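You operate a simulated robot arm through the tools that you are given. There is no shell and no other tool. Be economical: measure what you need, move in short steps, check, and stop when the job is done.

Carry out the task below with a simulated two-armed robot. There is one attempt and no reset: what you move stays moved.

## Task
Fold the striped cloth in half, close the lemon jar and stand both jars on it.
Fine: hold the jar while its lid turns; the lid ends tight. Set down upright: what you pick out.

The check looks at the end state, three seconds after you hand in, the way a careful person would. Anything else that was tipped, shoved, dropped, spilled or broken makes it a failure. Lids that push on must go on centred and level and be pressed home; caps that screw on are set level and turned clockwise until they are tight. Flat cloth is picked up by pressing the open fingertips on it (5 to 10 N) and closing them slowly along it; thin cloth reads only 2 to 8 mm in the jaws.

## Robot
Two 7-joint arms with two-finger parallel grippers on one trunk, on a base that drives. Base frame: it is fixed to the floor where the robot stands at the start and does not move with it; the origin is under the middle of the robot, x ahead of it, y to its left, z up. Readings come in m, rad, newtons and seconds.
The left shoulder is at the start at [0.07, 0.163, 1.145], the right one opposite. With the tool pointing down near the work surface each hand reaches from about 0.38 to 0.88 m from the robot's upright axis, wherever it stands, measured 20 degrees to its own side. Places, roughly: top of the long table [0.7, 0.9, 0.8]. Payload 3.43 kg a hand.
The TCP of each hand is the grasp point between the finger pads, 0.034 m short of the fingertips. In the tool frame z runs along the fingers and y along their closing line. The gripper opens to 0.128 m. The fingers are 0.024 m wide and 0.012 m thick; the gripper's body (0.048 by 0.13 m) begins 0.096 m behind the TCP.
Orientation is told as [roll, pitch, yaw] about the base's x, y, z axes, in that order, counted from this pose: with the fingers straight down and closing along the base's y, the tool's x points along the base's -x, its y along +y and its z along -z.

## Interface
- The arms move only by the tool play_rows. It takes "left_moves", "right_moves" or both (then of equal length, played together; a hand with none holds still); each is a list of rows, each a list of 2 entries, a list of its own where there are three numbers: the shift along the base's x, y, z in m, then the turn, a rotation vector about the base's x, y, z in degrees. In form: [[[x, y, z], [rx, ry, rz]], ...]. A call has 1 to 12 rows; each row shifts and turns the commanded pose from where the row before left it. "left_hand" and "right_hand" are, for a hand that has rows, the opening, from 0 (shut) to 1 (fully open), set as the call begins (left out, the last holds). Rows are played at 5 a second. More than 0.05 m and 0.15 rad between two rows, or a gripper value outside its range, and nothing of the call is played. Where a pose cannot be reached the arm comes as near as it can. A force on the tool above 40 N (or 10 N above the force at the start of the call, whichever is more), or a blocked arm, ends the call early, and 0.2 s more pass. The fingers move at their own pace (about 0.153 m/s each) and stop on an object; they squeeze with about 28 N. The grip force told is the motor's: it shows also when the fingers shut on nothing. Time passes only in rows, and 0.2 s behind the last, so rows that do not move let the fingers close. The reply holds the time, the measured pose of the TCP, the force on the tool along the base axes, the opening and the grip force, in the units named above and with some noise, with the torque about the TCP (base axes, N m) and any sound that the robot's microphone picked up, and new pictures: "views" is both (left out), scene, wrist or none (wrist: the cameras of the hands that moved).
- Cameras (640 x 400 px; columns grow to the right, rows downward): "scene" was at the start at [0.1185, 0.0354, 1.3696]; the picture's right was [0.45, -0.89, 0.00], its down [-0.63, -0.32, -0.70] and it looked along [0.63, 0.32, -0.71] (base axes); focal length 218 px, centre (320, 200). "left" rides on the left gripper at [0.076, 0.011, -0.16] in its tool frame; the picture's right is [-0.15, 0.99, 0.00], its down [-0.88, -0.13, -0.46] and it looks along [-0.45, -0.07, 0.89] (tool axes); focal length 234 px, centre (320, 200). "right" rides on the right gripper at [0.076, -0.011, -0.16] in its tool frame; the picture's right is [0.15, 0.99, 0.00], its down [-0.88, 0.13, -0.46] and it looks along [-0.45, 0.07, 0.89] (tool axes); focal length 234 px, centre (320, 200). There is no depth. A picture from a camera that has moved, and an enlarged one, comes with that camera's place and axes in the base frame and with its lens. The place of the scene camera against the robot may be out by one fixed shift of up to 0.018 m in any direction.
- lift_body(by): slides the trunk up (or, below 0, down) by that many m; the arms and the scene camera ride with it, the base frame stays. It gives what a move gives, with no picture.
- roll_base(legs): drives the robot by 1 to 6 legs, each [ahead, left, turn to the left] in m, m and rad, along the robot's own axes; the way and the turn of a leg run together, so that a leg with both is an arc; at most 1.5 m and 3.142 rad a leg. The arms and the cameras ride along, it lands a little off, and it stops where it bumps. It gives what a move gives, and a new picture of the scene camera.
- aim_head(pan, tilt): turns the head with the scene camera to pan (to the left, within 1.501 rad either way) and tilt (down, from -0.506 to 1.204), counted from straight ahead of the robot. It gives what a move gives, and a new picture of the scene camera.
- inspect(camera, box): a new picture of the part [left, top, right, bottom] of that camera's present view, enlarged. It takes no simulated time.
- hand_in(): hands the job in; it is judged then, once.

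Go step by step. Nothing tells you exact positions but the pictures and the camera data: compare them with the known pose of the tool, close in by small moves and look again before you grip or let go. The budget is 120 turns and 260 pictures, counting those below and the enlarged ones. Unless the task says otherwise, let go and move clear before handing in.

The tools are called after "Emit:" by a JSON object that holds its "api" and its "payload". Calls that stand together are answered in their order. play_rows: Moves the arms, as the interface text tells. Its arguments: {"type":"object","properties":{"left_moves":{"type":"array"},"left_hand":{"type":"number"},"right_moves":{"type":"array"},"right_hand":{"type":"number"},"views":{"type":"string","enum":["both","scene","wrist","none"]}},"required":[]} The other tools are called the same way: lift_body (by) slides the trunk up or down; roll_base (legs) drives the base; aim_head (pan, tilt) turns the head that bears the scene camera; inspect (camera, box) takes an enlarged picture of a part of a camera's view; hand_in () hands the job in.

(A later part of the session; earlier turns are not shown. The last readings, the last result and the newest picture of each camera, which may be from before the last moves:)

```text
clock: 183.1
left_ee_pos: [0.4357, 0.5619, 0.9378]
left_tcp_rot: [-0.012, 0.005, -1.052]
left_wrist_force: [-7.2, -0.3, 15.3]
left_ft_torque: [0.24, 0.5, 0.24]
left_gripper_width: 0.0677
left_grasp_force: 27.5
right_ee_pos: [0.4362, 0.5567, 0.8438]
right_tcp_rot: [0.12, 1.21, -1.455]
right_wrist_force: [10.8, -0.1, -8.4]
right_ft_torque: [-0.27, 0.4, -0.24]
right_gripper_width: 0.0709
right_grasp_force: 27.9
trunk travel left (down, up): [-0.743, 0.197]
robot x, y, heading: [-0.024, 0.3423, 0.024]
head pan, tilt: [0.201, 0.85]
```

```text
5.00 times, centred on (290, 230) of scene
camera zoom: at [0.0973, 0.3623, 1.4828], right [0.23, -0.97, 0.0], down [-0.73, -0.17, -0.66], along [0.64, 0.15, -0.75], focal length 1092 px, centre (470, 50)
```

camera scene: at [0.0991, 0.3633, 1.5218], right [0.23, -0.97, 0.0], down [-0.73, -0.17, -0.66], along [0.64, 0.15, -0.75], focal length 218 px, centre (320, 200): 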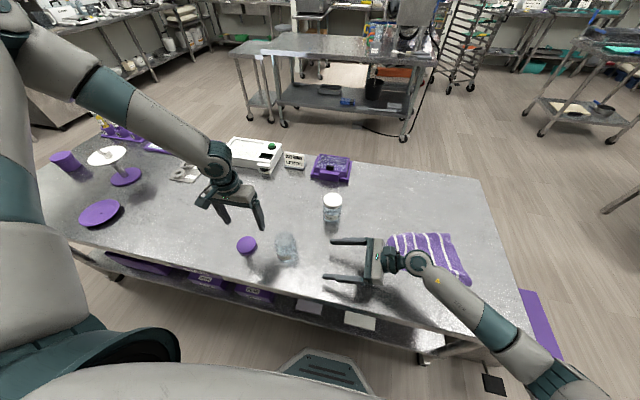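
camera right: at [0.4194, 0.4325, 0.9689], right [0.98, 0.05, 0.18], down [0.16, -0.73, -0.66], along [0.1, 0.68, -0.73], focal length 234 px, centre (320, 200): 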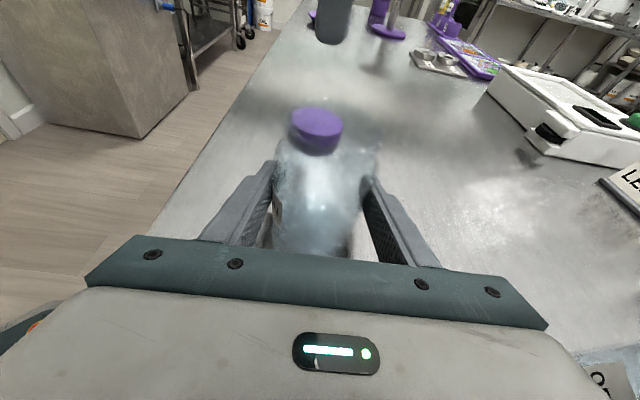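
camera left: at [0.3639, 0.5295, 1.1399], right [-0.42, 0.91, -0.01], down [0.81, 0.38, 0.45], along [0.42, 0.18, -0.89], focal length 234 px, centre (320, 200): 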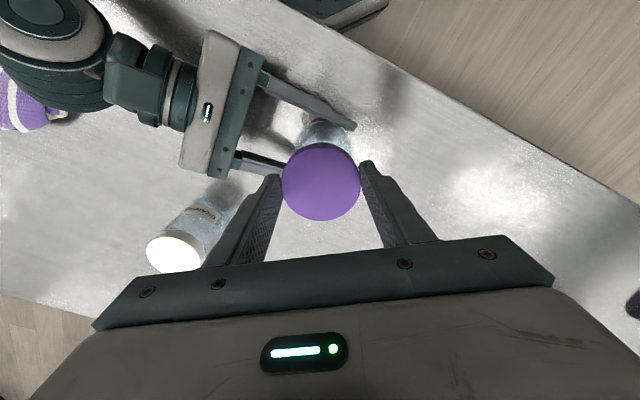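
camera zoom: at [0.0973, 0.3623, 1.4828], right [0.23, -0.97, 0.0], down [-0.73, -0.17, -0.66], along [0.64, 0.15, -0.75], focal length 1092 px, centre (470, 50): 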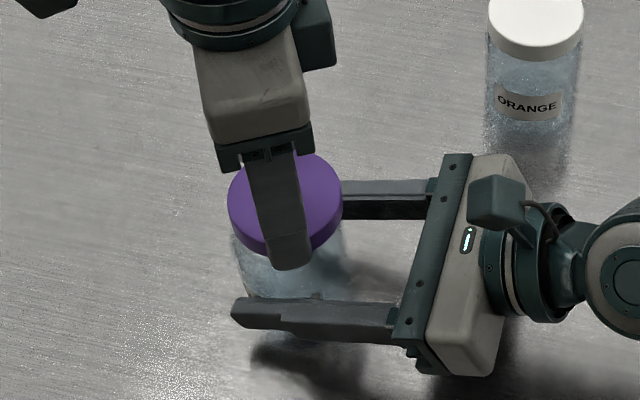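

Lid and jar engage with little torque (0.24 N·m). I regrip and repeat the clockwise stroke twice, pressing lightly.

Emit:
{"api": "play_rows", "payload": {"left_moves": [[[0, 0, 0], [0, 0, 0]], [[0, 0, 0], [0, 0, 8.5]], [[0, 0, 0], [0, 0, 8.5]], [[0, 0, 0], [0, 0, 8.5]], [[0, 0, 0], [0, 0, 8.5]], [[0, 0, 0], [0, 0, 8.5]], [[0, 0, 0], [0, 0, 8.5]], [[0, 0, 0], [0, 0, 8.5]], [[0, 0, 0], [0, 0, 8.5]], [[0, 0, 0], [0, 0, 8.5]], [[0, 0, 0], [0, 0, 8.5]], [[0, 0, 0], [0, 0, 8.5]]], "left_hand": 0.66, "views": "none"}}

Emit:
{"api": "play_rows", "payload": {"left_moves": [[[0, 0, 0], [0, 0, 0]], [[0, 0, 0], [0, 0, 0]]], "left_hand": 0.4, "views": "none"}}

Emit:
{"api": "play_rows", "payload": {"left_moves": [[[0, 0, -0.0003], [0, 0, -8.5]], [[0, 0, -0.0001], [0, 0, -8.5]], [[0, 0, -0.0001], [0, 0, -8.5]], [[0, 0, -0.0001], [0, 0, -8.5]], [[0, 0, -0.0001], [0, 0, -8.5]], [[0, 0, -0.0001], [0, 0, -8.5]], [[0, 0, -0.0001], [0, 0, -8.5]], [[0, 0, -0.0001], [0, 0, -8.5]], [[0, 0, -0.0001], [0, 0, -8.5]], [[0, 0, -0.0001], [0, 0, -8.5]], [[0, 0, -0.0001], [0, 0, -8.5]]], "views": "none"}}

Emit:
{"api": "play_rows", "payload": {"left_moves": [[[0, 0, 0], [0, 0, 0]], [[0, 0, 0], [0, 0, 8.5]], [[0, 0, 0], [0, 0, 8.5]], [[0, 0, 0], [0, 0, 8.5]], [[0, 0, 0], [0, 0, 8.5]], [[0, 0, 0], [0, 0, 8.5]], [[0, 0, 0], [0, 0, 8.5]], [[0, 0, 0], [0, 0, 8.5]], [[0, 0, 0], [0, 0, 8.5]], [[0, 0, 0], [0, 0, 8.5]], [[0, 0, 0], [0, 0, 8.5]], [[0, 0, 0], [0, 0, 8.5]]], "left_hand": 0.66, "views": "none"}}

Emit:
{"api": "play_rows", "payload": {"left_moves": [[[0, 0, 0], [0, 0, 0]], [[0, 0, 0], [0, 0, 0]]], "left_hand": 0.4, "views": "none"}}

Emit:
{"api": "play_rows", "payload": {"left_moves": [[[0, 0, -0.0003], [0, 0, -8.5]], [[0, 0, -0.0001], [0, 0, -8.5]], [[0, 0, -0.0001], [0, 0, -8.5]], [[0, 0, -0.0001], [0, 0, -8.5]], [[0, 0, -0.0001], [0, 0, -8.5]], [[0, 0, -0.0001], [0, 0, -8.5]], [[0, 0, -0.0001], [0, 0, -8.5]], [[0, 0, -0.0001], [0, 0, -8.5]], [[0, 0, -0.0001], [0, 0, -8.5]], [[0, 0, -0.0001], [0, 0, -8.5]], [[0, 0, -0.0001], [0, 0, -8.5]]], "views": "none"}}

Emit:
{"api": "inspect", "payload": {"camera": "scene", "box": [240, 190, 340, 270]}}

```text
clock: 185.7
left_ee_pos: [0.4351, 0.5608, 0.9398]
left_tcp_rot: [-0.011, 0.005, 0.584]
left_wrist_force: [0.0, 0.3, 0.1]
left_ft_torque: [0.03, 0.02, -0.03]
left_gripper_width: 0.0846
left_grasp_force: 0.1
right_ee_pos: [0.4356, 0.5564, 0.8436]
right_tcp_rot: [0.118, 1.212, -1.458]
right_wrist_force: [-0.6, -0.2, 1.1]
right_ft_torque: [0.04, 0.08, -0.04]
right_gripper_width: 0.0708
right_grasp_force: 28.6
trunk travel left (down, up): [-0.743, 0.197]
robot x, y, heading: [-0.0231, 0.347, 0.025]
head pan, tilt: [0.201, 0.85]
```

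```text
clock: 186.3
left_ee_pos: [0.4342, 0.5619, 0.9396]
left_tcp_rot: [-0.01, 0.005, 0.585]
left_wrist_force: [-5.0, 9.6, 5.6]
left_ft_torque: [0.35, 0.28, 0.0]
left_gripper_width: 0.0581
left_grasp_force: 6.2
right_ee_pos: [0.4379, 0.5555, 0.8456]
right_tcp_rot: [0.121, 1.213, -1.457]
right_wrist_force: [5.7, -7.1, 0.0]
right_ft_torque: [0.5, 0.44, -0.07]
right_gripper_width: 0.0707
right_grasp_force: 27.6
trunk travel left (down, up): [-0.743, 0.197]
robot x, y, heading: [-0.0207, 0.3409, 0.025]
head pan, tilt: [0.201, 0.85]
```

```text
clock: 188.7
left_ee_pos: [0.4353, 0.562, 0.9371]
left_tcp_rot: [-0.012, 0.006, -1.053]
left_wrist_force: [2.2, 3.3, 9.1]
left_ft_torque: [0.18, 0.07, 0.08]
left_gripper_width: 0.0595
left_grasp_force: 6.9
right_ee_pos: [0.4363, 0.5565, 0.8441]
right_tcp_rot: [0.121, 1.213, -1.456]
right_wrist_force: [-5.4, -3.1, -3.0]
right_ft_torque: [0.08, 0.1, -0.04]
right_gripper_width: 0.0709
right_grasp_force: 28.0
trunk travel left (down, up): [-0.743, 0.197]
robot x, y, heading: [-0.0237, 0.3448, 0.031]
head pan, tilt: [0.201, 0.85]
```

```text
clock: 191.3
left_ee_pos: [0.4367, 0.5609, 0.937]
left_tcp_rot: [-0.01, 0.006, 0.585]
left_wrist_force: [0.2, -0.4, 0.2]
left_ft_torque: [0.02, -0.05, -0.02]
left_gripper_width: 0.0844
left_grasp_force: 0.1
right_ee_pos: [0.4357, 0.5555, 0.8449]
right_tcp_rot: [0.118, 1.212, -1.458]
right_wrist_force: [0.9, 0.5, 2.9]
right_ft_torque: [0.05, 0.11, -0.01]
right_gripper_width: 0.071
right_grasp_force: 28.6
trunk travel left (down, up): [-0.743, 0.197]
robot x, y, heading: [-0.0245, 0.3481, 0.028]
head pan, tilt: [0.201, 0.85]
```

```text
clock: 191.9
left_ee_pos: [0.4356, 0.5616, 0.9363]
left_tcp_rot: [-0.011, 0.004, 0.585]
left_wrist_force: [-0.7, 1.1, 1.0]
left_ft_torque: [0.07, 0.01, -0.02]
left_gripper_width: 0.0674
left_grasp_force: 28.2
right_ee_pos: [0.4366, 0.5554, 0.844]
right_tcp_rot: [0.119, 1.21, -1.459]
right_wrist_force: [1.6, -0.5, 3.5]
right_ft_torque: [0.1, 0.2, -0.06]
right_gripper_width: 0.0708
right_grasp_force: 28.3
trunk travel left (down, up): [-0.743, 0.197]
robot x, y, heading: [-0.0235, 0.3435, 0.028]
head pan, tilt: [0.201, 0.85]
```

```text
clock: 194.3
left_ee_pos: [0.4342, 0.5606, 0.9355]
left_tcp_rot: [-0.011, 0.006, -1.052]
left_wrist_force: [-6.2, -0.1, 10.0]
left_ft_torque: [0.16, 0.39, 0.07]
left_gripper_width: 0.0676
left_grasp_force: 28.0
right_ee_pos: [0.4369, 0.5556, 0.8443]
right_tcp_rot: [0.12, 1.21, -1.456]
right_wrist_force: [7.0, 3.1, -0.7]
right_ft_torque: [-0.18, 0.47, -0.21]
right_gripper_width: 0.071
right_grasp_force: 28.0
trunk travel left (down, up): [-0.743, 0.197]
robot x, y, heading: [-0.0277, 0.3429, 0.031]
head pan, tilt: [0.201, 0.85]
```

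```text
5.00 times, centred on (290, 230) of scene
camera zoom: at [0.0969, 0.3628, 1.4829], right [0.23, -0.97, 0.0], down [-0.73, -0.17, -0.66], along [0.64, 0.15, -0.75], focal length 1092 px, centre (470, 50)
```

zoom: 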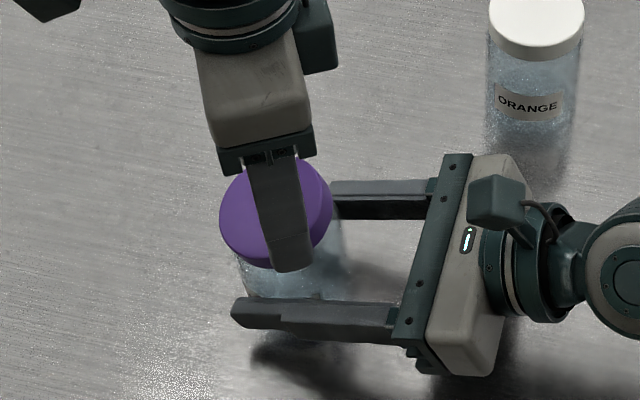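

Something shifted on the second regrip (width read 58 mm). I look closely before going on.

Emit:
{"api": "inspect", "payload": {"camera": "right", "box": [200, 60, 440, 240]}}

Emit:
{"api": "play_rows", "payload": {"left_moves": [[[0, 0, 0], [0, 0, 0]], [[0, 0, 0.03], [0, 0, 8]], [[0, 0.0, 0.04], [0, 0, 8]], [[0, 0.03, 0.03], [0, 0, 8]], [[0, 0.04, 0], [0, 0, 8]], [[0, 0.04, 0], [0, 0, 8]]], "left_hand": 0.66, "views": "none"}}

Emit:
{"api": "inspect", "payload": {"camera": "right", "box": [200, 60, 440, 240]}}

Emit:
{"api": "inspect", "payload": {"camera": "scene", "box": [240, 190, 340, 270]}}

```text
2.22 times, centred on (320, 150) of right
camera zoom: at [0.419, 0.4327, 0.9695], right [0.98, 0.05, 0.18], down [0.16, -0.73, -0.66], along [0.1, 0.68, -0.73], focal length 520 px, centre (320, 311)
```

zoom: 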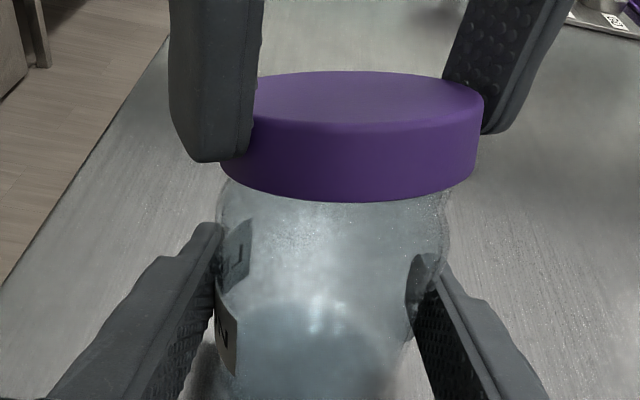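

```text
clock: 195.7
left_ee_pos: [0.4378, 0.6697, 1.0347]
left_tcp_rot: [-0.012, 0.004, -0.35]
left_wrist_force: [-0.5, 1.1, -0.2]
left_ft_torque: [-0.01, 0.0, 0.0]
left_gripper_width: 0.0844
left_grasp_force: 0.1
right_ee_pos: [0.4364, 0.5572, 0.845]
right_tcp_rot: [0.121, 1.211, -1.455]
right_wrist_force: [-0.2, 1.1, 1.3]
right_ft_torque: [0.05, 0.03, -0.02]
right_gripper_width: 0.0707
right_grasp_force: 27.8
trunk travel left (down, up): [-0.743, 0.197]
robot x, y, heading: [-0.0249, 0.3449, 0.027]
head pan, tilt: [0.201, 0.85]
```

```text
2.22 times, centred on (320, 150) of right
camera zoom: at [0.4186, 0.4336, 0.9697], right [0.98, 0.05, 0.18], down [0.16, -0.73, -0.66], along [0.1, 0.68, -0.73], focal length 520 px, centre (320, 311)
```

zoom: 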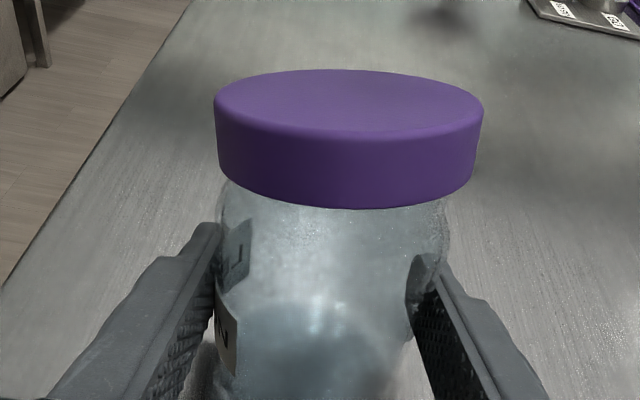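

```text
5.00 times, centred on (290, 230) of scene
camera zoom: at [0.0964, 0.3642, 1.4829], right [0.23, -0.97, 0.0], down [-0.73, -0.17, -0.66], along [0.64, 0.15, -0.75], focal length 1092 px, centre (470, 50)
```

zoom: 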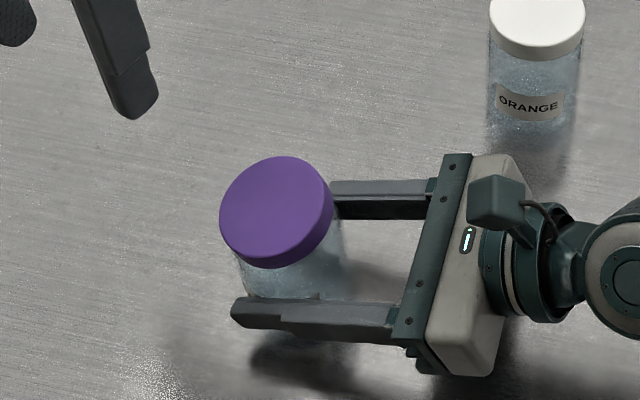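

The lid sits tilted (−x side low). I regrip it with the fingers closing along x, which squares it, lift it slightly, and check that it is level.

Emit:
{"api": "play_rows", "payload": {"left_moves": [[[0, -0.0098, 0], [0, 0, 8.59]], [[0, -0.0098, 0], [0, 0, 8.59]], [[0, -0.0098, 0], [0, 0, 8.59]], [[0, -0.0098, 0], [0, 0, 8.59]], [[0, -0.0098, 0], [0, 0, 8.59]], [[0, -0.0098, 0], [0, 0, 8.59]], [[0, -0.0098, 0], [0, 0, 8.59]], [[0, -0.0098, 0], [0, 0, 8.59]], [[0, -0.0098, 0], [0, 0, 8.59]], [[0, -0.0098, 0], [0, 0, 8.59]], [[0, -0.0098, 0], [0, 0, 8.59]]], "left_hand": 0.68, "views": "none"}}

Emit:
{"api": "play_rows", "payload": {"left_moves": [[[-0.001, 0, -0.04], [0, 0, 0]], [[0, 0, -0.04], [0, 0, 0]], [[0, 0, -0.022], [0, 0, 0]], [[0, 0, 0], [0, 0, 0]]], "views": "none"}}

Emit:
{"api": "play_rows", "payload": {"left_moves": [[[0, 0, 0], [0, 0, 0]], [[0, 0, 0], [0, 0, 0]], [[0, 0, 0], [0, 0, 0]]], "left_hand": 0.4, "views": "none"}}

Emit:
{"api": "play_rows", "payload": {"left_moves": [[[0, 0, 0.008], [0, 0, 0]], [[0, 0, 0.004], [0, 0, 0]], [[0, 0, 0], [0, 0, 0]]], "views": "none"}}

Emit:
{"api": "inspect", "payload": {"camera": "right", "box": [200, 60, 440, 240]}}

Emit:
{"api": "inspect", "payload": {"camera": "scene", "box": [240, 190, 340, 270]}}

```text
clock: 198.1
left_ee_pos: [0.4372, 0.5628, 1.0353]
left_tcp_rot: [-0.01, 0.002, 1.301]
left_wrist_force: [0.6, 0.5, 0.1]
left_ft_torque: [0.02, 0.01, -0.01]
left_gripper_width: 0.0871
left_grasp_force: 0.0
right_ee_pos: [0.4359, 0.5565, 0.8443]
right_tcp_rot: [0.118, 1.213, -1.457]
right_wrist_force: [-0.5, 0.1, 1.5]
right_ft_torque: [0.02, 0.12, 0.03]
right_gripper_width: 0.0708
right_grasp_force: 28.3
trunk travel left (down, up): [-0.743, 0.197]
robot x, y, heading: [-0.0275, 0.3462, 0.027]
head pan, tilt: [0.201, 0.85]
```

```text
clock: 199.1
left_ee_pos: [0.4348, 0.5631, 0.9349]
left_tcp_rot: [-0.011, 0.007, 1.298]
left_wrist_force: [-0.3, 0.6, -0.6]
left_ft_torque: [-0.01, 0.01, -0.03]
left_gripper_width: 0.0872
left_grasp_force: 0.0
right_ee_pos: [0.437, 0.5572, 0.8438]
right_tcp_rot: [0.119, 1.21, -1.455]
right_wrist_force: [0.7, 0.9, 2.6]
right_ft_torque: [0.04, 0.1, -0.02]
right_gripper_width: 0.0708
right_grasp_force: 28.8
trunk travel left (down, up): [-0.743, 0.197]
robot x, y, heading: [-0.0269, 0.3463, 0.029]
head pan, tilt: [0.201, 0.85]
```

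```text
clock: 199.9
left_ee_pos: [0.434, 0.5633, 0.9345]
left_tcp_rot: [-0.01, 0.006, 1.298]
left_wrist_force: [-7.5, 1.4, 0.8]
left_ft_torque: [0.1, 0.38, 0.01]
left_gripper_width: 0.0686
left_grasp_force: 27.6
right_ee_pos: [0.4375, 0.5557, 0.8444]
right_tcp_rot: [0.119, 1.21, -1.458]
right_wrist_force: [7.6, -0.7, -0.4]
right_ft_torque: [0.03, 0.45, -0.04]
right_gripper_width: 0.0704
right_grasp_force: 27.3
trunk travel left (down, up): [-0.743, 0.197]
robot x, y, heading: [-0.0239, 0.3454, 0.028]
head pan, tilt: [0.201, 0.85]
```

```text
clock: 200.7
left_ee_pos: [0.4346, 0.5627, 0.9462]
left_tcp_rot: [-0.01, 0.005, 1.299]
left_wrist_force: [-8.9, 4.6, -4.2]
left_ft_torque: [0.17, 0.31, 0.01]
left_gripper_width: 0.0685
left_grasp_force: 28.0
right_ee_pos: [0.4371, 0.5557, 0.8453]
right_tcp_rot: [0.12, 1.212, -1.457]
right_wrist_force: [9.2, -5.4, 5.3]
right_ft_torque: [0.38, 0.63, -0.06]
right_gripper_width: 0.0706
right_grasp_force: 28.1
trunk travel left (down, up): [-0.743, 0.197]
robot x, y, heading: [-0.025, 0.3475, 0.031]
head pan, tilt: [0.201, 0.85]
```

```text
2.22 times, centred on (320, 150) of right
camera zoom: at [0.4196, 0.4327, 0.9693], right [0.98, 0.05, 0.18], down [0.16, -0.73, -0.66], along [0.1, 0.68, -0.73], focal length 520 px, centre (320, 311)
```

zoom: 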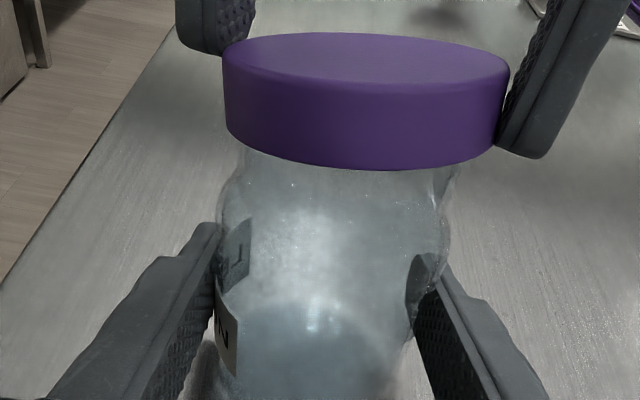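

```text
5.00 times, centred on (290, 230) of scene
camera zoom: at [0.0978, 0.3629, 1.4828], right [0.23, -0.97, 0.0], down [-0.73, -0.17, -0.66], along [0.64, 0.15, -0.75], focal length 1092 px, centre (470, 50)
```

zoom: 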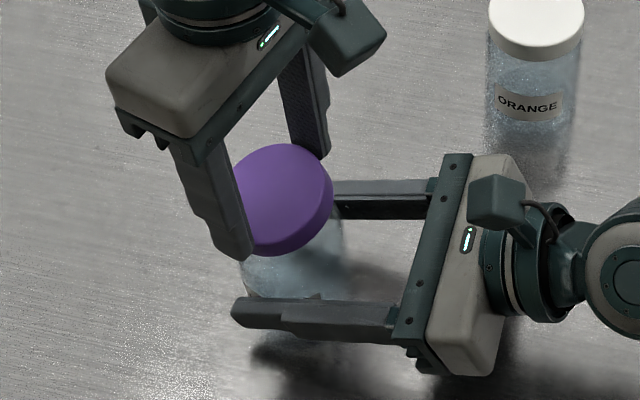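

The lid is still tilted in the grip. I set it flat on the table beside the jar, regrip it level, and bring it back above the jar.

Emit:
{"api": "play_rows", "payload": {"left_moves": [[[0, 0, 0.04], [0, 0, 0]], [[0, 0.035, 0.01], [0, 0, 0]], [[0, 0.045, 0], [0, 0, 0]], [[0, 0.045, 0], [0, 0, 0]], [[0, 0, -0.04], [0, 0, 0]], [[0, 0, -0.045], [0, 0, 0]], [[0, 0, -0.045], [0, 0, 0]], [[0, 0, -0.021], [0, 0, 0]], [[0, 0, 0], [0, 0, 0]]], "views": "none"}}

Emit:
{"api": "play_rows", "payload": {"left_moves": [[[0, 0, 0], [0, 0, 0]], [[0, 0, 0], [0, 0, 0]], [[0, 0, -0.005], [0, 0, 0]], [[0, 0, 0], [0, 0, 0]]], "left_hand": 0.7, "views": "none"}}

Emit:
{"api": "inspect", "payload": {"camera": "left", "box": [160, 80, 480, 280]}}

Emit:
{"api": "play_rows", "payload": {"left_moves": [[[0, 0, 0], [0, 0, 0]], [[0, 0, 0], [0, 0, 0]], [[0, 0, 0], [0, 0, 0]]], "left_hand": 0.4, "views": "none"}}

```text
clock: 202.7
left_ee_pos: [0.4358, 0.6889, 0.8459]
left_tcp_rot: [-0.015, 0.005, 1.299]
left_wrist_force: [2.2, 1.0, 13.4]
left_ft_torque: [0.45, 0.12, -0.05]
left_gripper_width: 0.0684
left_grasp_force: 28.0
right_ee_pos: [0.4357, 0.557, 0.844]
right_tcp_rot: [0.12, 1.211, -1.455]
right_wrist_force: [-0.1, 0.1, -1.5]
right_ft_torque: [-0.03, 0.02, 0.0]
right_gripper_width: 0.0707
right_grasp_force: 27.9
trunk travel left (down, up): [-0.743, 0.197]
robot x, y, heading: [-0.0263, 0.3455, 0.027]
head pan, tilt: [0.201, 0.85]
```

```text
clock: 203.7
left_ee_pos: [0.4341, 0.6888, 0.8384]
left_tcp_rot: [-0.011, 0.004, 1.298]
left_wrist_force: [-0.3, 0.7, -1.0]
left_ft_torque: [0.0, -0.04, 0.01]
left_gripper_width: 0.0894
left_grasp_force: 0.1
right_ee_pos: [0.436, 0.5571, 0.8446]
right_tcp_rot: [0.117, 1.209, -1.459]
right_wrist_force: [0.1, 0.1, -0.3]
right_ft_torque: [0.03, 0.0, 0.01]
right_gripper_width: 0.0708
right_grasp_force: 27.5
trunk travel left (down, up): [-0.743, 0.197]
robot x, y, heading: [-0.0191, 0.344, 0.026]
head pan, tilt: [0.201, 0.85]
```

```text
2.00 times, centred on (320, 180) of left
camera zoom: at [0.401, 0.6202, 1.0002], right [-0.91, 0.41, -0.01], down [0.36, 0.82, 0.45], along [0.19, 0.41, -0.89], focal length 468 px, centre (320, 240)
```

zoom: 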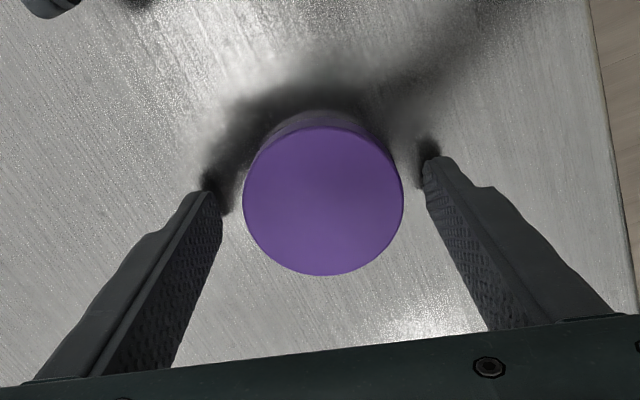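

```text
clock: 204.5
left_ee_pos: [0.4347, 0.6884, 0.8403]
left_tcp_rot: [-0.01, 0.006, 1.297]
left_wrist_force: [-1.2, -0.6, 0.8]
left_ft_torque: [-0.03, -0.01, 0.05]
left_gripper_width: 0.0675
left_grasp_force: 28.8
right_ee_pos: [0.4364, 0.5566, 0.8434]
right_tcp_rot: [0.12, 1.212, -1.457]
right_wrist_force: [-0.6, 0.6, 0.5]
right_ft_torque: [0.01, 0.04, 0.0]
right_gripper_width: 0.071
right_grasp_force: 28.4
trunk travel left (down, up): [-0.743, 0.197]
robot x, y, heading: [-0.0224, 0.3454, 0.029]
head pan, tilt: [0.201, 0.85]
```

Lid regripped flat (67.5 mm). I carry it back over the jar, lower to contact and read the torque.

Emit:
{"api": "play_rows", "payload": {"left_moves": [[[0, 0, 0.042], [0, 0, 0]], [[0, 0, 0.042], [0, 0, 0]], [[0, 0, 0.042], [0, 0, 0]], [[0.001, -0.042, 0], [0, 0, 0]], [[0, -0.042, 0], [0, 0, 0]], [[0, -0.042, 0], [0, 0, 0]], [[0, 0, 0], [0, 0, 0]], [[0, 0, -0.015], [0, 0, 0]], [[0, 0, -0.006], [0, 0, 0]], [[0, 0, -0.002], [0, 0, 0]], [[0, 0, 0], [0, 0, 0]]], "views": "none"}}

Emit:
{"api": "play_rows", "payload": {"left_moves": [[[0, 0, -0.002], [0, 0, 0]], [[0, 0, -0.001], [0, 0, 0]], [[0, 0, 0], [0, 0, 0]]], "views": "none"}}

Emit:
{"api": "inspect", "payload": {"camera": "right", "box": [200, 60, 440, 240]}}

```text
clock: 206.9
left_ee_pos: [0.4347, 0.5616, 0.9424]
left_tcp_rot: [-0.009, 0.006, 1.298]
left_wrist_force: [0.4, -0.6, 0.3]
left_ft_torque: [-0.05, 0.02, 0.01]
left_gripper_width: 0.0674
left_grasp_force: 28.2
right_ee_pos: [0.4365, 0.5566, 0.844]
right_tcp_rot: [0.118, 1.213, -1.458]
right_wrist_force: [0.3, -0.3, -0.9]
right_ft_torque: [0.01, 0.01, 0.04]
right_gripper_width: 0.0711
right_grasp_force: 28.3
trunk travel left (down, up): [-0.743, 0.197]
robot x, y, heading: [-0.025, 0.3473, 0.026]
head pan, tilt: [0.201, 0.85]
```

```text
clock: 207.7
left_ee_pos: [0.4344, 0.5623, 0.9401]
left_tcp_rot: [-0.012, 0.005, 1.298]
left_wrist_force: [0.6, -1.8, 4.0]
left_ft_torque: [-0.24, -0.03, -0.01]
left_gripper_width: 0.0672
left_grasp_force: 27.7
right_ee_pos: [0.4366, 0.5561, 0.8441]
right_tcp_rot: [0.12, 1.211, -1.458]
right_wrist_force: [-0.1, 1.6, -1.3]
right_ft_torque: [0.04, 0.06, 0.01]
right_gripper_width: 0.0709
right_grasp_force: 28.1
trunk travel left (down, up): [-0.743, 0.197]
robot x, y, heading: [-0.024, 0.3426, 0.026]
head pan, tilt: [0.201, 0.85]
```

```text
2.22 times, centred on (320, 150) of right
camera zoom: at [0.4192, 0.4328, 0.9694], right [0.98, 0.05, 0.18], down [0.16, -0.73, -0.66], along [0.1, 0.68, -0.73], focal length 520 px, centre (320, 311)
```

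zoom: 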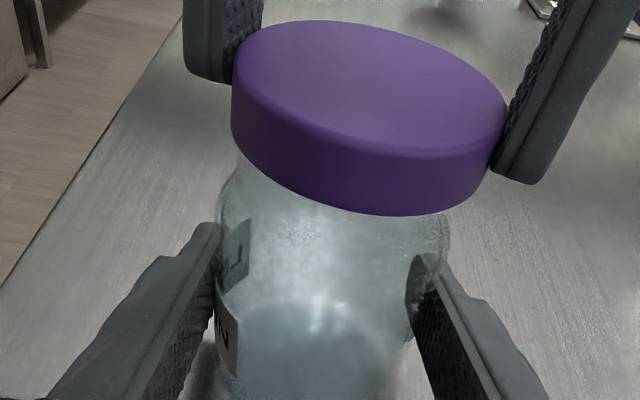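

Lid is level. It bears on the −y side and seems slightly +x; I shift 2 mm toward −x and −y and press again.

Emit:
{"api": "play_rows", "payload": {"left_moves": [[[0, 0, 0.002], [0, 0, 0]], [[-0.002, -0.002, 0], [0, 0, 0]], [[0, 0, -0.002], [0, 0, 0]], [[0, 0, -0.001], [0, 0, 0]], [[0, 0, 0], [0, 0, 0]]], "views": "none"}}

Emit:
{"api": "play_rows", "payload": {"left_moves": [[[0, 0, -0.001], [0, 0, 0]], [[0, 0, 0], [0, 0, 0]]], "views": "none"}}

Emit:
{"api": "play_rows", "payload": {"left_moves": [[[0, 0, -0.001], [0, 0, 0]], [[0, 0, 0], [0, 0, 0]]], "views": "none"}}

```text
clock: 208.9
left_ee_pos: [0.4332, 0.5591, 0.9384]
left_tcp_rot: [-0.01, 0.005, 1.297]
left_wrist_force: [-0.6, 0.5, 0.4]
left_ft_torque: [0.0, 0.0, -0.01]
left_gripper_width: 0.0675
left_grasp_force: 28.6
right_ee_pos: [0.4362, 0.5561, 0.8436]
right_tcp_rot: [0.119, 1.212, -1.458]
right_wrist_force: [0.9, 0.4, 0.8]
right_ft_torque: [0.02, 0.04, 0.01]
right_gripper_width: 0.0709
right_grasp_force: 28.2
trunk travel left (down, up): [-0.743, 0.197]
robot x, y, heading: [-0.0277, 0.3471, 0.028]
head pan, tilt: [0.201, 0.85]
```

```text
clock: 209.5
left_ee_pos: [0.433, 0.5591, 0.9375]
left_tcp_rot: [-0.009, 0.005, 1.299]
left_wrist_force: [0.5, 0.3, -0.1]
left_ft_torque: [0.0, 0.0, 0.03]
left_gripper_width: 0.0674
left_grasp_force: 28.4
right_ee_pos: [0.4366, 0.5568, 0.8439]
right_tcp_rot: [0.119, 1.211, -1.459]
right_wrist_force: [0.8, 0.4, 0.0]
right_ft_torque: [-0.02, 0.01, 0.02]
right_gripper_width: 0.0707
right_grasp_force: 27.2
trunk travel left (down, up): [-0.743, 0.197]
robot x, y, heading: [-0.0265, 0.3464, 0.027]
head pan, tilt: [0.201, 0.85]
```

```text
clock: 210.1
left_ee_pos: [0.4335, 0.5592, 0.9356]
left_tcp_rot: [-0.012, 0.006, 1.297]
left_wrist_force: [0.0, 0.6, 0.4]
left_ft_torque: [-0.01, 0.0, -0.01]
left_gripper_width: 0.0673
left_grasp_force: 28.8
right_ee_pos: [0.4369, 0.556, 0.8432]
right_tcp_rot: [0.119, 1.21, -1.457]
right_wrist_force: [0.1, -0.1, 1.8]
right_ft_torque: [-0.02, 0.03, -0.02]
right_gripper_width: 0.0709
right_grasp_force: 28.0
trunk travel left (down, up): [-0.743, 0.197]
robot x, y, heading: [-0.0258, 0.3433, 0.03]
head pan, tilt: [0.201, 0.85]
```

The lid now slides over the rim freely — centred. I lower until it seats on the thread.

Emit:
{"api": "play_rows", "payload": {"left_moves": [[[0, 0, -0.001], [0, 0, 0]], [[0, 0, -0.001], [0, 0, 0]], [[0, 0, -0.001], [0, 0, 0]], [[0, 0, 0], [0, 0, 0]]], "views": "none"}}

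Emit:
{"api": "play_rows", "payload": {"left_moves": [[[0, 0, -0.001], [0, 0, 0]], [[0, 0, -0.001], [0, 0, 0]], [[0, 0, 0], [0, 0, 0]]], "views": "none"}}

Emit:
{"api": "play_rows", "payload": {"left_moves": [[[0, 0, 0], [0, 0, -8.5]], [[0, 0, -0.0002], [0, 0, -8.5]], [[0, 0, -0.0002], [0, 0, -8.5]], [[0, 0, -0.0002], [0, 0, -8.5]], [[0, 0, -0.0002], [0, 0, -8.5]], [[0, 0, -0.0002], [0, 0, -8.5]], [[0, 0, -0.0002], [0, 0, -8.5]], [[0, 0, -0.0002], [0, 0, -8.5]]], "views": "none"}}

Emit:
{"api": "play_rows", "payload": {"left_moves": [[[0, 0, -0.0002], [0, 0, -8.5]], [[0, 0, -0.0002], [0, 0, -8.5]], [[0, 0, -0.0002], [0, 0, -8.5]], [[0, 0, -0.0002], [0, 0, -8.5]], [[0, 0, -0.0002], [0, 0, -8.5]], [[0, 0, -0.0002], [0, 0, -8.5]], [[0, 0, -0.0002], [0, 0, -8.5]], [[0, 0, -0.0002], [0, 0, -8.5]]], "views": "none"}}

Emit:
{"api": "inspect", "payload": {"camera": "right", "box": [200, 60, 440, 240]}}

```text
clock: 211.1
left_ee_pos: [0.4334, 0.5598, 0.9341]
left_tcp_rot: [-0.01, 0.005, 1.299]
left_wrist_force: [0.3, -0.2, 0.8]
left_ft_torque: [0.02, -0.01, -0.04]
left_gripper_width: 0.0675
left_grasp_force: 28.3
right_ee_pos: [0.4352, 0.5563, 0.845]
right_tcp_rot: [0.118, 1.211, -1.457]
right_wrist_force: [0.9, 0.6, 0.6]
right_ft_torque: [-0.03, 0.0, 0.0]
right_gripper_width: 0.0709
right_grasp_force: 28.2
trunk travel left (down, up): [-0.743, 0.197]
robot x, y, heading: [-0.027, 0.3441, 0.026]
head pan, tilt: [0.201, 0.85]
```

```text
clock: 211.9
left_ee_pos: [0.4326, 0.56, 0.9328]
left_tcp_rot: [-0.011, 0.005, 1.3]
left_wrist_force: [0.1, -0.2, -0.1]
left_ft_torque: [-0.02, -0.02, -0.03]
left_gripper_width: 0.0673
left_grasp_force: 29.2
right_ee_pos: [0.4374, 0.557, 0.8449]
right_tcp_rot: [0.119, 1.212, -1.459]
right_wrist_force: [-0.3, -0.2, 0.5]
right_ft_torque: [-0.01, 0.04, -0.02]
right_gripper_width: 0.0708
right_grasp_force: 28.0
trunk travel left (down, up): [-0.743, 0.197]
robot x, y, heading: [-0.0244, 0.3426, 0.027]
head pan, tilt: [0.201, 0.85]
```

```text
clock: 213.7
left_ee_pos: [0.4338, 0.561, 0.9306]
left_tcp_rot: [-0.009, 0.005, 0.11]
left_wrist_force: [-6.5, 10.5, -2.5]
left_ft_torque: [0.84, 0.14, 0.04]
left_gripper_width: 0.0673
left_grasp_force: 27.8
right_ee_pos: [0.4373, 0.556, 0.8447]
right_tcp_rot: [0.12, 1.211, -1.458]
right_wrist_force: [5.8, -10.3, 1.8]
right_ft_torque: [0.12, 0.37, -0.01]
right_gripper_width: 0.0707
right_grasp_force: 27.9
trunk travel left (down, up): [-0.743, 0.197]
robot x, y, heading: [-0.022, 0.3421, 0.026]
head pan, tilt: [0.201, 0.85]
```

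```text
clock: 215.5
left_ee_pos: [0.4331, 0.5633, 0.9314]
left_tcp_rot: [-0.009, 0.002, -1.08]
left_wrist_force: [-0.8, 12.9, -3.0]
left_ft_torque: [0.86, -0.11, 0.02]
left_gripper_width: 0.0673
left_grasp_force: 27.8
left hand out of reach, approached as far as the arm can: row 6
right_ee_pos: [0.4355, 0.5576, 0.8444]
right_tcp_rot: [0.12, 1.213, -1.455]
right_wrist_force: [-0.3, -13.1, 2.8]
right_ft_torque: [0.25, 0.12, -0.01]
right_gripper_width: 0.0706
right_grasp_force: 28.1
trunk travel left (down, up): [-0.743, 0.197]
robot x, y, heading: [-0.024, 0.3463, 0.029]
head pan, tilt: [0.201, 0.85]
```

```text
2.22 times, centred on (320, 150) of right
camera zoom: at [0.4188, 0.4331, 0.9695], right [0.98, 0.05, 0.18], down [0.16, -0.73, -0.66], along [0.09, 0.68, -0.73], focal length 520 px, centre (320, 311)
```

zoom: 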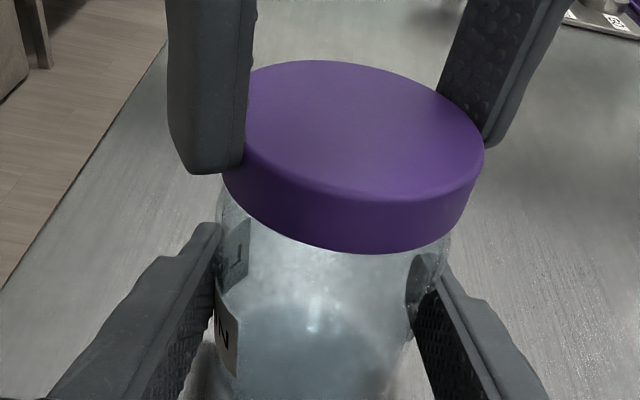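

The lid is level and pulls itself down (negative z force), so the thread is engaged. I regrip with recentring and make two more long clockwise strokes.

Emit:
{"api": "play_rows", "payload": {"left_moves": [[[0, 0, 0], [0, 0, 0]], [[0.001, -0.0005, 0], [0, 0, 8.5]], [[0, 0, 0], [0, 0, 8.5]], [[0, 0, 0], [0, 0, 8.5]], [[0, 0, 0], [0, 0, 8.5]], [[0, 0, 0], [0, 0, 8.5]], [[0, 0, 0], [0, 0, 8.5]], [[0, 0, 0], [0, 0, 8.5]], [[0, 0, 0], [0, 0, 8.5]], [[0, 0, 0], [0, 0, 8.5]], [[0, 0, 0], [0, 0, 8.5]], [[0, 0, 0], [0, 0, 8.5]]], "left_hand": 0.62, "views": "none"}}

Emit:
{"api": "play_rows", "payload": {"left_moves": [[[0, 0, 0], [0, 0, 8.5]], [[0, 0, 0], [0, 0, 8.5]], [[0, 0, 0], [0, 0, 8.5]], [[0, 0, 0], [0, 0, 8.5]], [[0, 0, -0.002], [0, 0, 0]]], "views": "none"}}

Emit:
{"api": "play_rows", "payload": {"left_moves": [[[0, 0, 0], [0, 0, 0]], [[0, 0, 0], [0, 0, 0]]], "left_hand": 0.4, "views": "none"}}

Emit:
{"api": "play_rows", "payload": {"left_moves": [[[0, 0, -0.0002], [0, 0, -8.5]], [[0, 0, -0.0002], [0, 0, -8.5]], [[0, 0, -0.0002], [0, 0, -8.5]], [[0, 0, -0.0002], [0, 0, -8.5]], [[0, 0, -0.0002], [0, 0, -8.5]], [[0, 0, -0.0002], [0, 0, -8.5]], [[0, 0, -0.0002], [0, 0, -8.5]], [[0, 0, -0.0002], [0, 0, -8.5]]], "views": "none"}}

Emit:
{"api": "play_rows", "payload": {"left_moves": [[[0, 0, -0.0002], [0, 0, -8.5]], [[0, 0, -0.0002], [0, 0, -8.5]], [[0, 0, -0.0002], [0, 0, -8.5]], [[0, 0, -0.0002], [0, 0, -8.5]], [[0, 0, -0.0002], [0, 0, -8.5]], [[0, 0, -0.0002], [0, 0, -8.5]], [[0, 0, -0.0002], [0, 0, -8.5]]], "views": "none"}}

Emit:
{"api": "inspect", "payload": {"camera": "right", "box": [200, 60, 440, 240]}}

```text
clock: 218.1
left_ee_pos: [0.4345, 0.5627, 0.931]
left_tcp_rot: [-0.01, 0.004, 0.56]
left_wrist_force: [0.2, 0.7, 0.5]
left_ft_torque: [-0.02, 0.0, 0.03]
left_gripper_width: 0.0793
left_grasp_force: 0.1
right_ee_pos: [0.4377, 0.5554, 0.8434]
right_tcp_rot: [0.119, 1.212, -1.457]
right_wrist_force: [-0.6, -0.4, -0.7]
right_ft_torque: [-0.01, 0.0, 0.02]
right_gripper_width: 0.0706
right_grasp_force: 27.7
trunk travel left (down, up): [-0.743, 0.197]
robot x, y, heading: [-0.0277, 0.3426, 0.033]
head pan, tilt: [0.201, 0.85]
```

```text
clock: 219.3
left_ee_pos: [0.4342, 0.5632, 0.9289]
left_tcp_rot: [-0.012, 0.005, 1.151]
left_wrist_force: [-0.1, 0.2, 0.9]
left_ft_torque: [0.02, -0.01, 0.02]
left_gripper_width: 0.0793
left_grasp_force: 0.0
right_ee_pos: [0.4367, 0.5563, 0.8434]
right_tcp_rot: [0.119, 1.21, -1.457]
right_wrist_force: [0.2, 0.3, -1.0]
right_ft_torque: [0.0, 0.0, 0.01]
right_gripper_width: 0.0709
right_grasp_force: 27.5
trunk travel left (down, up): [-0.743, 0.197]
robot x, y, heading: [-0.0246, 0.3428, 0.022]
head pan, tilt: [0.201, 0.85]
```

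```text
clock: 219.9
left_ee_pos: [0.4344, 0.5628, 0.9285]
left_tcp_rot: [-0.013, 0.005, 1.149]
left_wrist_force: [0.6, -0.2, -0.1]
left_ft_torque: [0.0, -0.06, 0.03]
left_gripper_width: 0.0674
left_grasp_force: 27.6
right_ee_pos: [0.4367, 0.5558, 0.8449]
right_tcp_rot: [0.117, 1.212, -1.457]
right_wrist_force: [0.5, 0.7, -0.5]
right_ft_torque: [0.02, 0.12, -0.01]
right_gripper_width: 0.0708
right_grasp_force: 27.7
trunk travel left (down, up): [-0.743, 0.197]
robot x, y, heading: [-0.0267, 0.3427, 0.026]
head pan, tilt: [0.201, 0.85]
```

```text
clock: 221.7
left_ee_pos: [0.4344, 0.5625, 0.9265]
left_tcp_rot: [-0.014, 0.004, -0.04]
left_wrist_force: [6.1, -0.7, 0.8]
left_ft_torque: [0.36, -0.44, 0.04]
left_gripper_width: 0.0675
left_grasp_force: 28.4
right_ee_pos: [0.4364, 0.5556, 0.8436]
right_tcp_rot: [0.118, 1.212, -1.459]
right_wrist_force: [-6.7, 1.1, -1.3]
right_ft_torque: [-0.42, 0.0, -0.01]
right_gripper_width: 0.0708
right_grasp_force: 28.2
trunk travel left (down, up): [-0.743, 0.197]
robot x, y, heading: [-0.0218, 0.3423, 0.024]
head pan, tilt: [0.201, 0.85]
```

```text
clock: 223.3
left_ee_pos: [0.4338, 0.5642, 0.928]
left_tcp_rot: [-0.013, -0.001, -1.079]
left_wrist_force: [11.1, -10.2, -3.1]
left_ft_torque: [-0.29, -0.91, 0.01]
left_gripper_width: 0.0673
left_grasp_force: 27.9
left hand out of reach, approached as far as the arm can: row 4
right_ee_pos: [0.4356, 0.5569, 0.8452]
right_tcp_rot: [0.119, 1.215, -1.455]
right_wrist_force: [-11.5, 11.4, 3.6]
right_ft_torque: [-0.59, 0.06, 0.02]
right_gripper_width: 0.0709
right_grasp_force: 27.4
trunk travel left (down, up): [-0.743, 0.197]
robot x, y, heading: [-0.0254, 0.3438, 0.028]
head pan, tilt: [0.201, 0.85]
```

```text
2.22 times, centred on (320, 150) of right
camera zoom: at [0.4188, 0.4332, 0.9696], right [0.98, 0.05, 0.18], down [0.16, -0.73, -0.66], along [0.09, 0.68, -0.73], focal length 520 px, centre (320, 311)
```

zoom: 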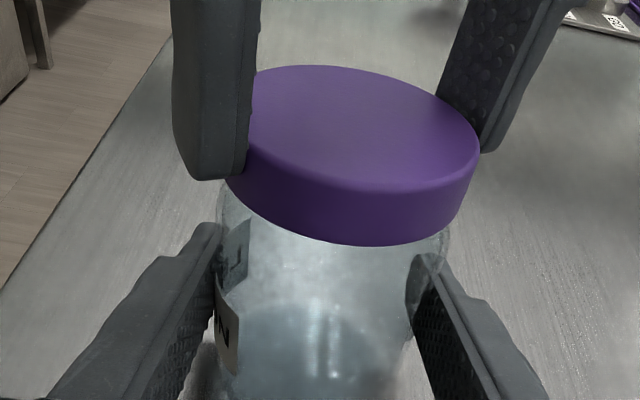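

The end of that stroke was at the wrist limit and there was no downward pressure. I regrip within a smaller range, press down first, then turn, twice.

Emit:
{"api": "play_rows", "payload": {"left_moves": [[[0, 0, 0], [0, 0, 0]], [[0.0005, -0.0015, 0], [0, 0, 8.5]], [[0, 0, 0], [0, 0, 8.5]], [[0, 0, 0], [0, 0, 8.5]], [[0, 0, 0], [0, 0, 8.5]], [[0, 0, 0], [0, 0, 8.5]], [[0, 0, 0], [0, 0, 8.5]], [[0, 0, 0], [0, 0, 8.5]], [[0, 0, 0], [0, 0, 8.5]], [[0, 0, 0], [0, 0, 8.5]], [[0, 0, 0], [0, 0, 8.5]], [[0, 0, 0], [0, 0, 8.5]]], "left_hand": 0.62, "views": "none"}}

Emit:
{"api": "play_rows", "payload": {"left_moves": [[[0, 0, 0], [0, 0, 8.5]], [[0, 0, 0], [0, 0, 8.5]], [[0, 0, 0], [0, 0, 8.5]], [[0, 0, 0], [0, 0, 8.5]], [[0, 0, 0], [0, 0, 0]]], "views": "none"}}

Emit:
{"api": "play_rows", "payload": {"left_moves": [[[0, 0, 0], [0, 0, 0]], [[0, 0, 0], [0, 0, 0]], [[0, 0, -0.001], [0, 0, 0]], [[0, 0, -0.001], [0, 0, 0]], [[0, 0, 0], [0, 0, 0]]], "left_hand": 0.4, "views": "none"}}

Emit:
{"api": "play_rows", "payload": {"left_moves": [[[0, 0, -0.001], [0, 0, 0]], [[0, 0, -0.001], [0, 0, 0]], [[0, 0, 0], [0, 0, 0]]], "views": "none"}}

Emit:
{"api": "play_rows", "payload": {"left_moves": [[[0, 0, -0.0005], [0, 0, -8.5]], [[0, 0, -0.0003], [0, 0, -8.5]], [[0, 0, -0.0002], [0, 0, -8.5]], [[0, 0, -0.0002], [0, 0, -8.5]], [[0, 0, -0.0002], [0, 0, -8.5]], [[0, 0, -0.0002], [0, 0, -8.5]], [[0, 0, -0.0002], [0, 0, -8.5]], [[0, 0, -0.0002], [0, 0, -8.5]], [[0, 0, -0.0002], [0, 0, -8.5]], [[0, 0, -0.0002], [0, 0, -8.5]], [[0, 0, -0.0002], [0, 0, -8.5]]], "views": "none"}}

Emit:
{"api": "inspect", "payload": {"camera": "right", "box": [200, 60, 440, 240]}}

```text
clock: 225.9
left_ee_pos: [0.4345, 0.5612, 0.9293]
left_tcp_rot: [-0.013, 0.004, 0.558]
left_wrist_force: [-0.2, -0.2, 1.2]
left_ft_torque: [0.0, -0.03, -0.03]
left_gripper_width: 0.0794
left_grasp_force: 0.1
right_ee_pos: [0.4363, 0.5566, 0.844]
right_tcp_rot: [0.119, 1.213, -1.457]
right_wrist_force: [0.2, -0.2, 3.7]
right_ft_torque: [0.11, 0.1, -0.04]
right_gripper_width: 0.071
right_grasp_force: 27.6
trunk travel left (down, up): [-0.743, 0.197]
robot x, y, heading: [-0.0231, 0.344, 0.028]
head pan, tilt: [0.201, 0.85]
```

```text
clock: 227.1
left_ee_pos: [0.4333, 0.5629, 0.9284]
left_tcp_rot: [-0.012, 0.005, 1.153]
left_wrist_force: [0.7, 0.0, -0.7]
left_ft_torque: [0.0, -0.03, -0.04]
left_gripper_width: 0.0795
left_grasp_force: 0.0
right_ee_pos: [0.4361, 0.5556, 0.8453]
right_tcp_rot: [0.119, 1.213, -1.457]
right_wrist_force: [0.6, 0.6, 4.7]
right_ft_torque: [0.17, 0.1, 0.03]
right_gripper_width: 0.0709
right_grasp_force: 27.7
trunk travel left (down, up): [-0.743, 0.197]
robot x, y, heading: [-0.0234, 0.3418, 0.032]
head pan, tilt: [0.201, 0.85]
```

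```text
clock: 228.3
left_ee_pos: [0.4328, 0.563, 0.9277]
left_tcp_rot: [-0.014, 0.009, 1.15]
left_wrist_force: [-3.4, 2.9, 9.4]
left_ft_torque: [0.22, 0.17, 0.02]
left_gripper_width: 0.067
left_grasp_force: 28.2
right_ee_pos: [0.4357, 0.5555, 0.845]
right_tcp_rot: [0.121, 1.212, -1.455]
right_wrist_force: [3.9, -0.6, 0.8]
right_ft_torque: [0.29, 0.22, -0.07]
right_gripper_width: 0.0706
right_grasp_force: 28.4
trunk travel left (down, up): [-0.743, 0.197]
robot x, y, heading: [-0.0252, 0.3436, 0.025]
head pan, tilt: [0.201, 0.85]
```

```text
clock: 229.1
left_ee_pos: [0.4332, 0.5637, 0.9265]
left_tcp_rot: [-0.014, 0.006, 1.149]
left_wrist_force: [-3.4, -5.9, 15.3]
left_ft_torque: [-0.21, 0.11, -0.02]
left_gripper_width: 0.0673
left_grasp_force: 28.1
right_ee_pos: [0.4363, 0.5561, 0.8447]
right_tcp_rot: [0.121, 1.212, -1.458]
right_wrist_force: [7.1, 6.6, -3.3]
right_ft_torque: [-0.01, 0.28, -0.16]
right_gripper_width: 0.0708
right_grasp_force: 28.1
trunk travel left (down, up): [-0.743, 0.197]
robot x, y, heading: [-0.0271, 0.3463, 0.03]
head pan, tilt: [0.201, 0.85]
```

```text
clock: 231.5
left_ee_pos: [0.4314, 0.5674, 0.9246]
left_tcp_rot: [-0.011, 0.005, -0.482]
left_wrist_force: [-2.2, 0.3, 1.8]
left_ft_torque: [-0.17, -0.24, 0.85]
left_gripper_width: 0.0673
left_grasp_force: 28.0
left hand out of reach, approached as far as the arm can: row 2
right_ee_pos: [0.4369, 0.5559, 0.8441]
right_tcp_rot: [0.121, 1.214, -1.459]
right_wrist_force: [2.0, -0.1, 1.4]
right_ft_torque: [0.27, 0.54, -0.79]
right_gripper_width: 0.0709
right_grasp_force: 27.7
trunk travel left (down, up): [-0.743, 0.197]
robot x, y, heading: [-0.0281, 0.3434, 0.027]
head pan, tilt: [0.201, 0.85]
```

```text
2.22 times, centred on (320, 150) of right
camera zoom: at [0.4198, 0.4323, 0.9697], right [0.98, 0.05, 0.18], down [0.16, -0.73, -0.66], along [0.1, 0.68, -0.73], focal length 520 px, centre (320, 311)
```

zoom: 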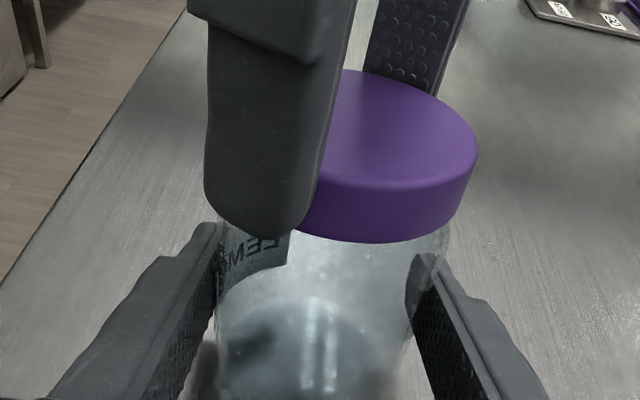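

Now there is a clear resisting torque (0.85 N·m), with the jar beginning to turn in the hand: the lid is tight. I release the lid, raise the left hand, lift the jar and drive right toward the cloth.

Emit:
{"api": "play_rows", "payload": {"left_moves": [[[0, 0, 0], [0, 0, 0]], [[0, 0, 0], [0, 0, 0]], [[0, 0, 0.04], [0, 0, 0]], [[0, 0, 0.045], [0, 0, 4]], [[0, 0, 0.045], [0, 0, 8]], [[0, 0.01, 0.04], [0, 0, 8]], [[0, 0.03, 0], [0, 0, 8]], [[0, 0.03, 0], [0, 0, 0]]], "left_hand": 0.85, "views": "none"}}

Emit:
{"api": "inspect", "payload": {"camera": "scene", "box": [240, 190, 340, 270]}}

Emit:
{"api": "play_rows", "payload": {"right_moves": [[[0, 0, 0.03], [0, 0, 0]], [[0, 0, 0.04], [0, 0, 0]], [[0, 0, 0.04], [0, 0, 0]], [[0, 0, 0], [0, 0, 0]]], "views": "none"}}

Emit:
{"api": "roll_base", "payload": {"legs": [[0, -0.395, 0]]}}

Emit:
{"api": "inspect", "payload": {"camera": "scene", "box": [220, 150, 460, 320]}}

```text
clock: 233.3
left_ee_pos: [0.4342, 0.6369, 1.0936]
left_tcp_rot: [-0.011, 0.007, 0.004]
left_wrist_force: [0.0, 0.0, -0.6]
left_ft_torque: [0.0, -0.02, -0.03]
left_gripper_width: 0.1087
left_grasp_force: 0.0
right_ee_pos: [0.436, 0.5579, 0.8437]
right_tcp_rot: [0.124, 1.211, -1.455]
right_wrist_force: [1.0, 2.1, 2.8]
right_ft_torque: [0.17, 0.06, -0.07]
right_gripper_width: 0.0706
right_grasp_force: 28.1
trunk travel left (down, up): [-0.743, 0.197]
robot x, y, heading: [-0.0294, 0.3473, 0.03]
head pan, tilt: [0.201, 0.85]
```

```text
5.00 times, centred on (290, 230) of scene
camera zoom: at [0.0964, 0.3641, 1.4829], right [0.23, -0.97, 0.0], down [-0.73, -0.17, -0.66], along [0.64, 0.15, -0.75], focal length 1092 px, centre (470, 50)
```

zoom: 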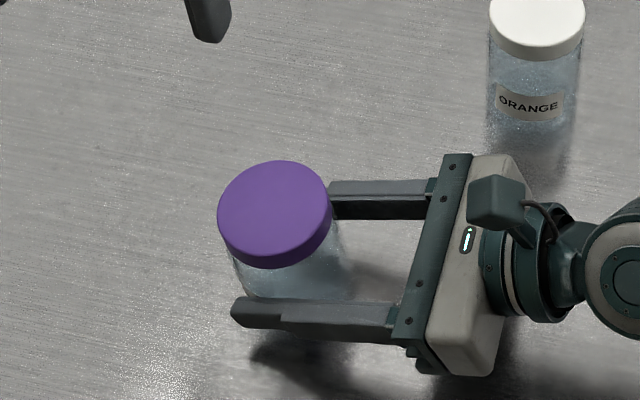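

```text
clock: 234.3
left_ee_pos: [0.4352, 0.6373, 1.0929]
left_tcp_rot: [-0.013, 0.007, 0.008]
left_wrist_force: [-0.8, 0.4, -0.1]
left_ft_torque: [-0.03, -0.02, -0.05]
left_gripper_width: 0.1086
left_grasp_force: 0.0
right_ee_pos: [0.4338, 0.5572, 0.9537]
right_tcp_rot: [0.119, 1.211, -1.46]
right_wrist_force: [1.4, 0.1, -1.1]
right_ft_torque: [-0.02, -0.02, -0.02]
right_gripper_width: 0.0703
right_grasp_force: 27.9
trunk travel left (down, up): [-0.743, 0.197]
robot x, y, heading: [-0.0227, 0.3473, 0.025]
head pan, tilt: [0.201, 0.85]
```

```text
clock: 236.8
left_ee_pos: [0.4458, 0.238, 1.0925]
left_tcp_rot: [-0.011, 0.005, 0.002]
left_wrist_force: [0.0, 0.2, 0.4]
left_ft_torque: [0.0, -0.01, 0.02]
left_gripper_width: 0.109
left_grasp_force: 0.0
right_ee_pos: [0.4447, 0.1593, 0.9542]
right_tcp_rot: [0.118, 1.21, -1.46]
right_wrist_force: [0.0, -0.2, -1.1]
right_ft_torque: [-0.01, 0.02, 0.02]
right_gripper_width: 0.0704
right_grasp_force: 28.0
trunk travel left (down, up): [-0.743, 0.197]
robot x, y, heading: [-0.0141, -0.0501, 0.025]
head pan, tilt: [0.201, 0.85]
camera scene: at [0.1081, -0.0328, 1.4828], right [0.22, -0.97, 0.0], down [-0.73, -0.17, -0.66], along [0.64, 0.15, -0.75], focal length 218 px, centre (320, 200)
```

scene: 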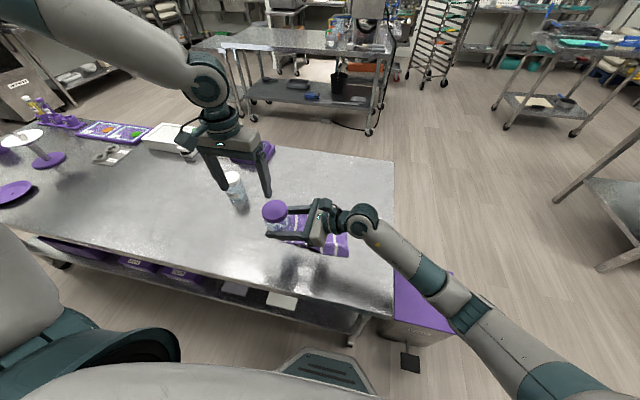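

```text
2.35 times, centred on (340, 235) of scene
camera zoom: at [0.1081, -0.0328, 1.4828], right [0.22, -0.97, 0.0], down [-0.73, -0.17, -0.66], along [0.64, 0.15, -0.75], focal length 514 px, centre (273, 118)
```

zoom: 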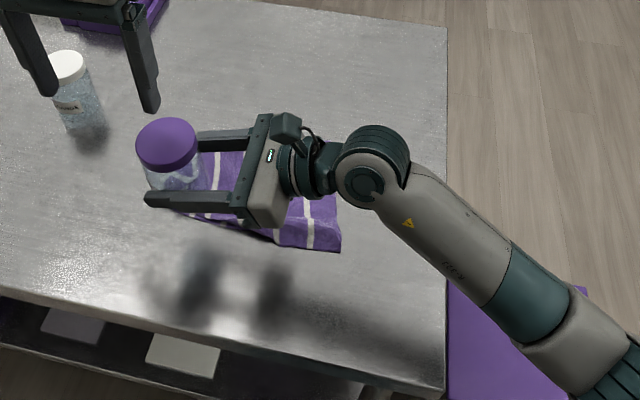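

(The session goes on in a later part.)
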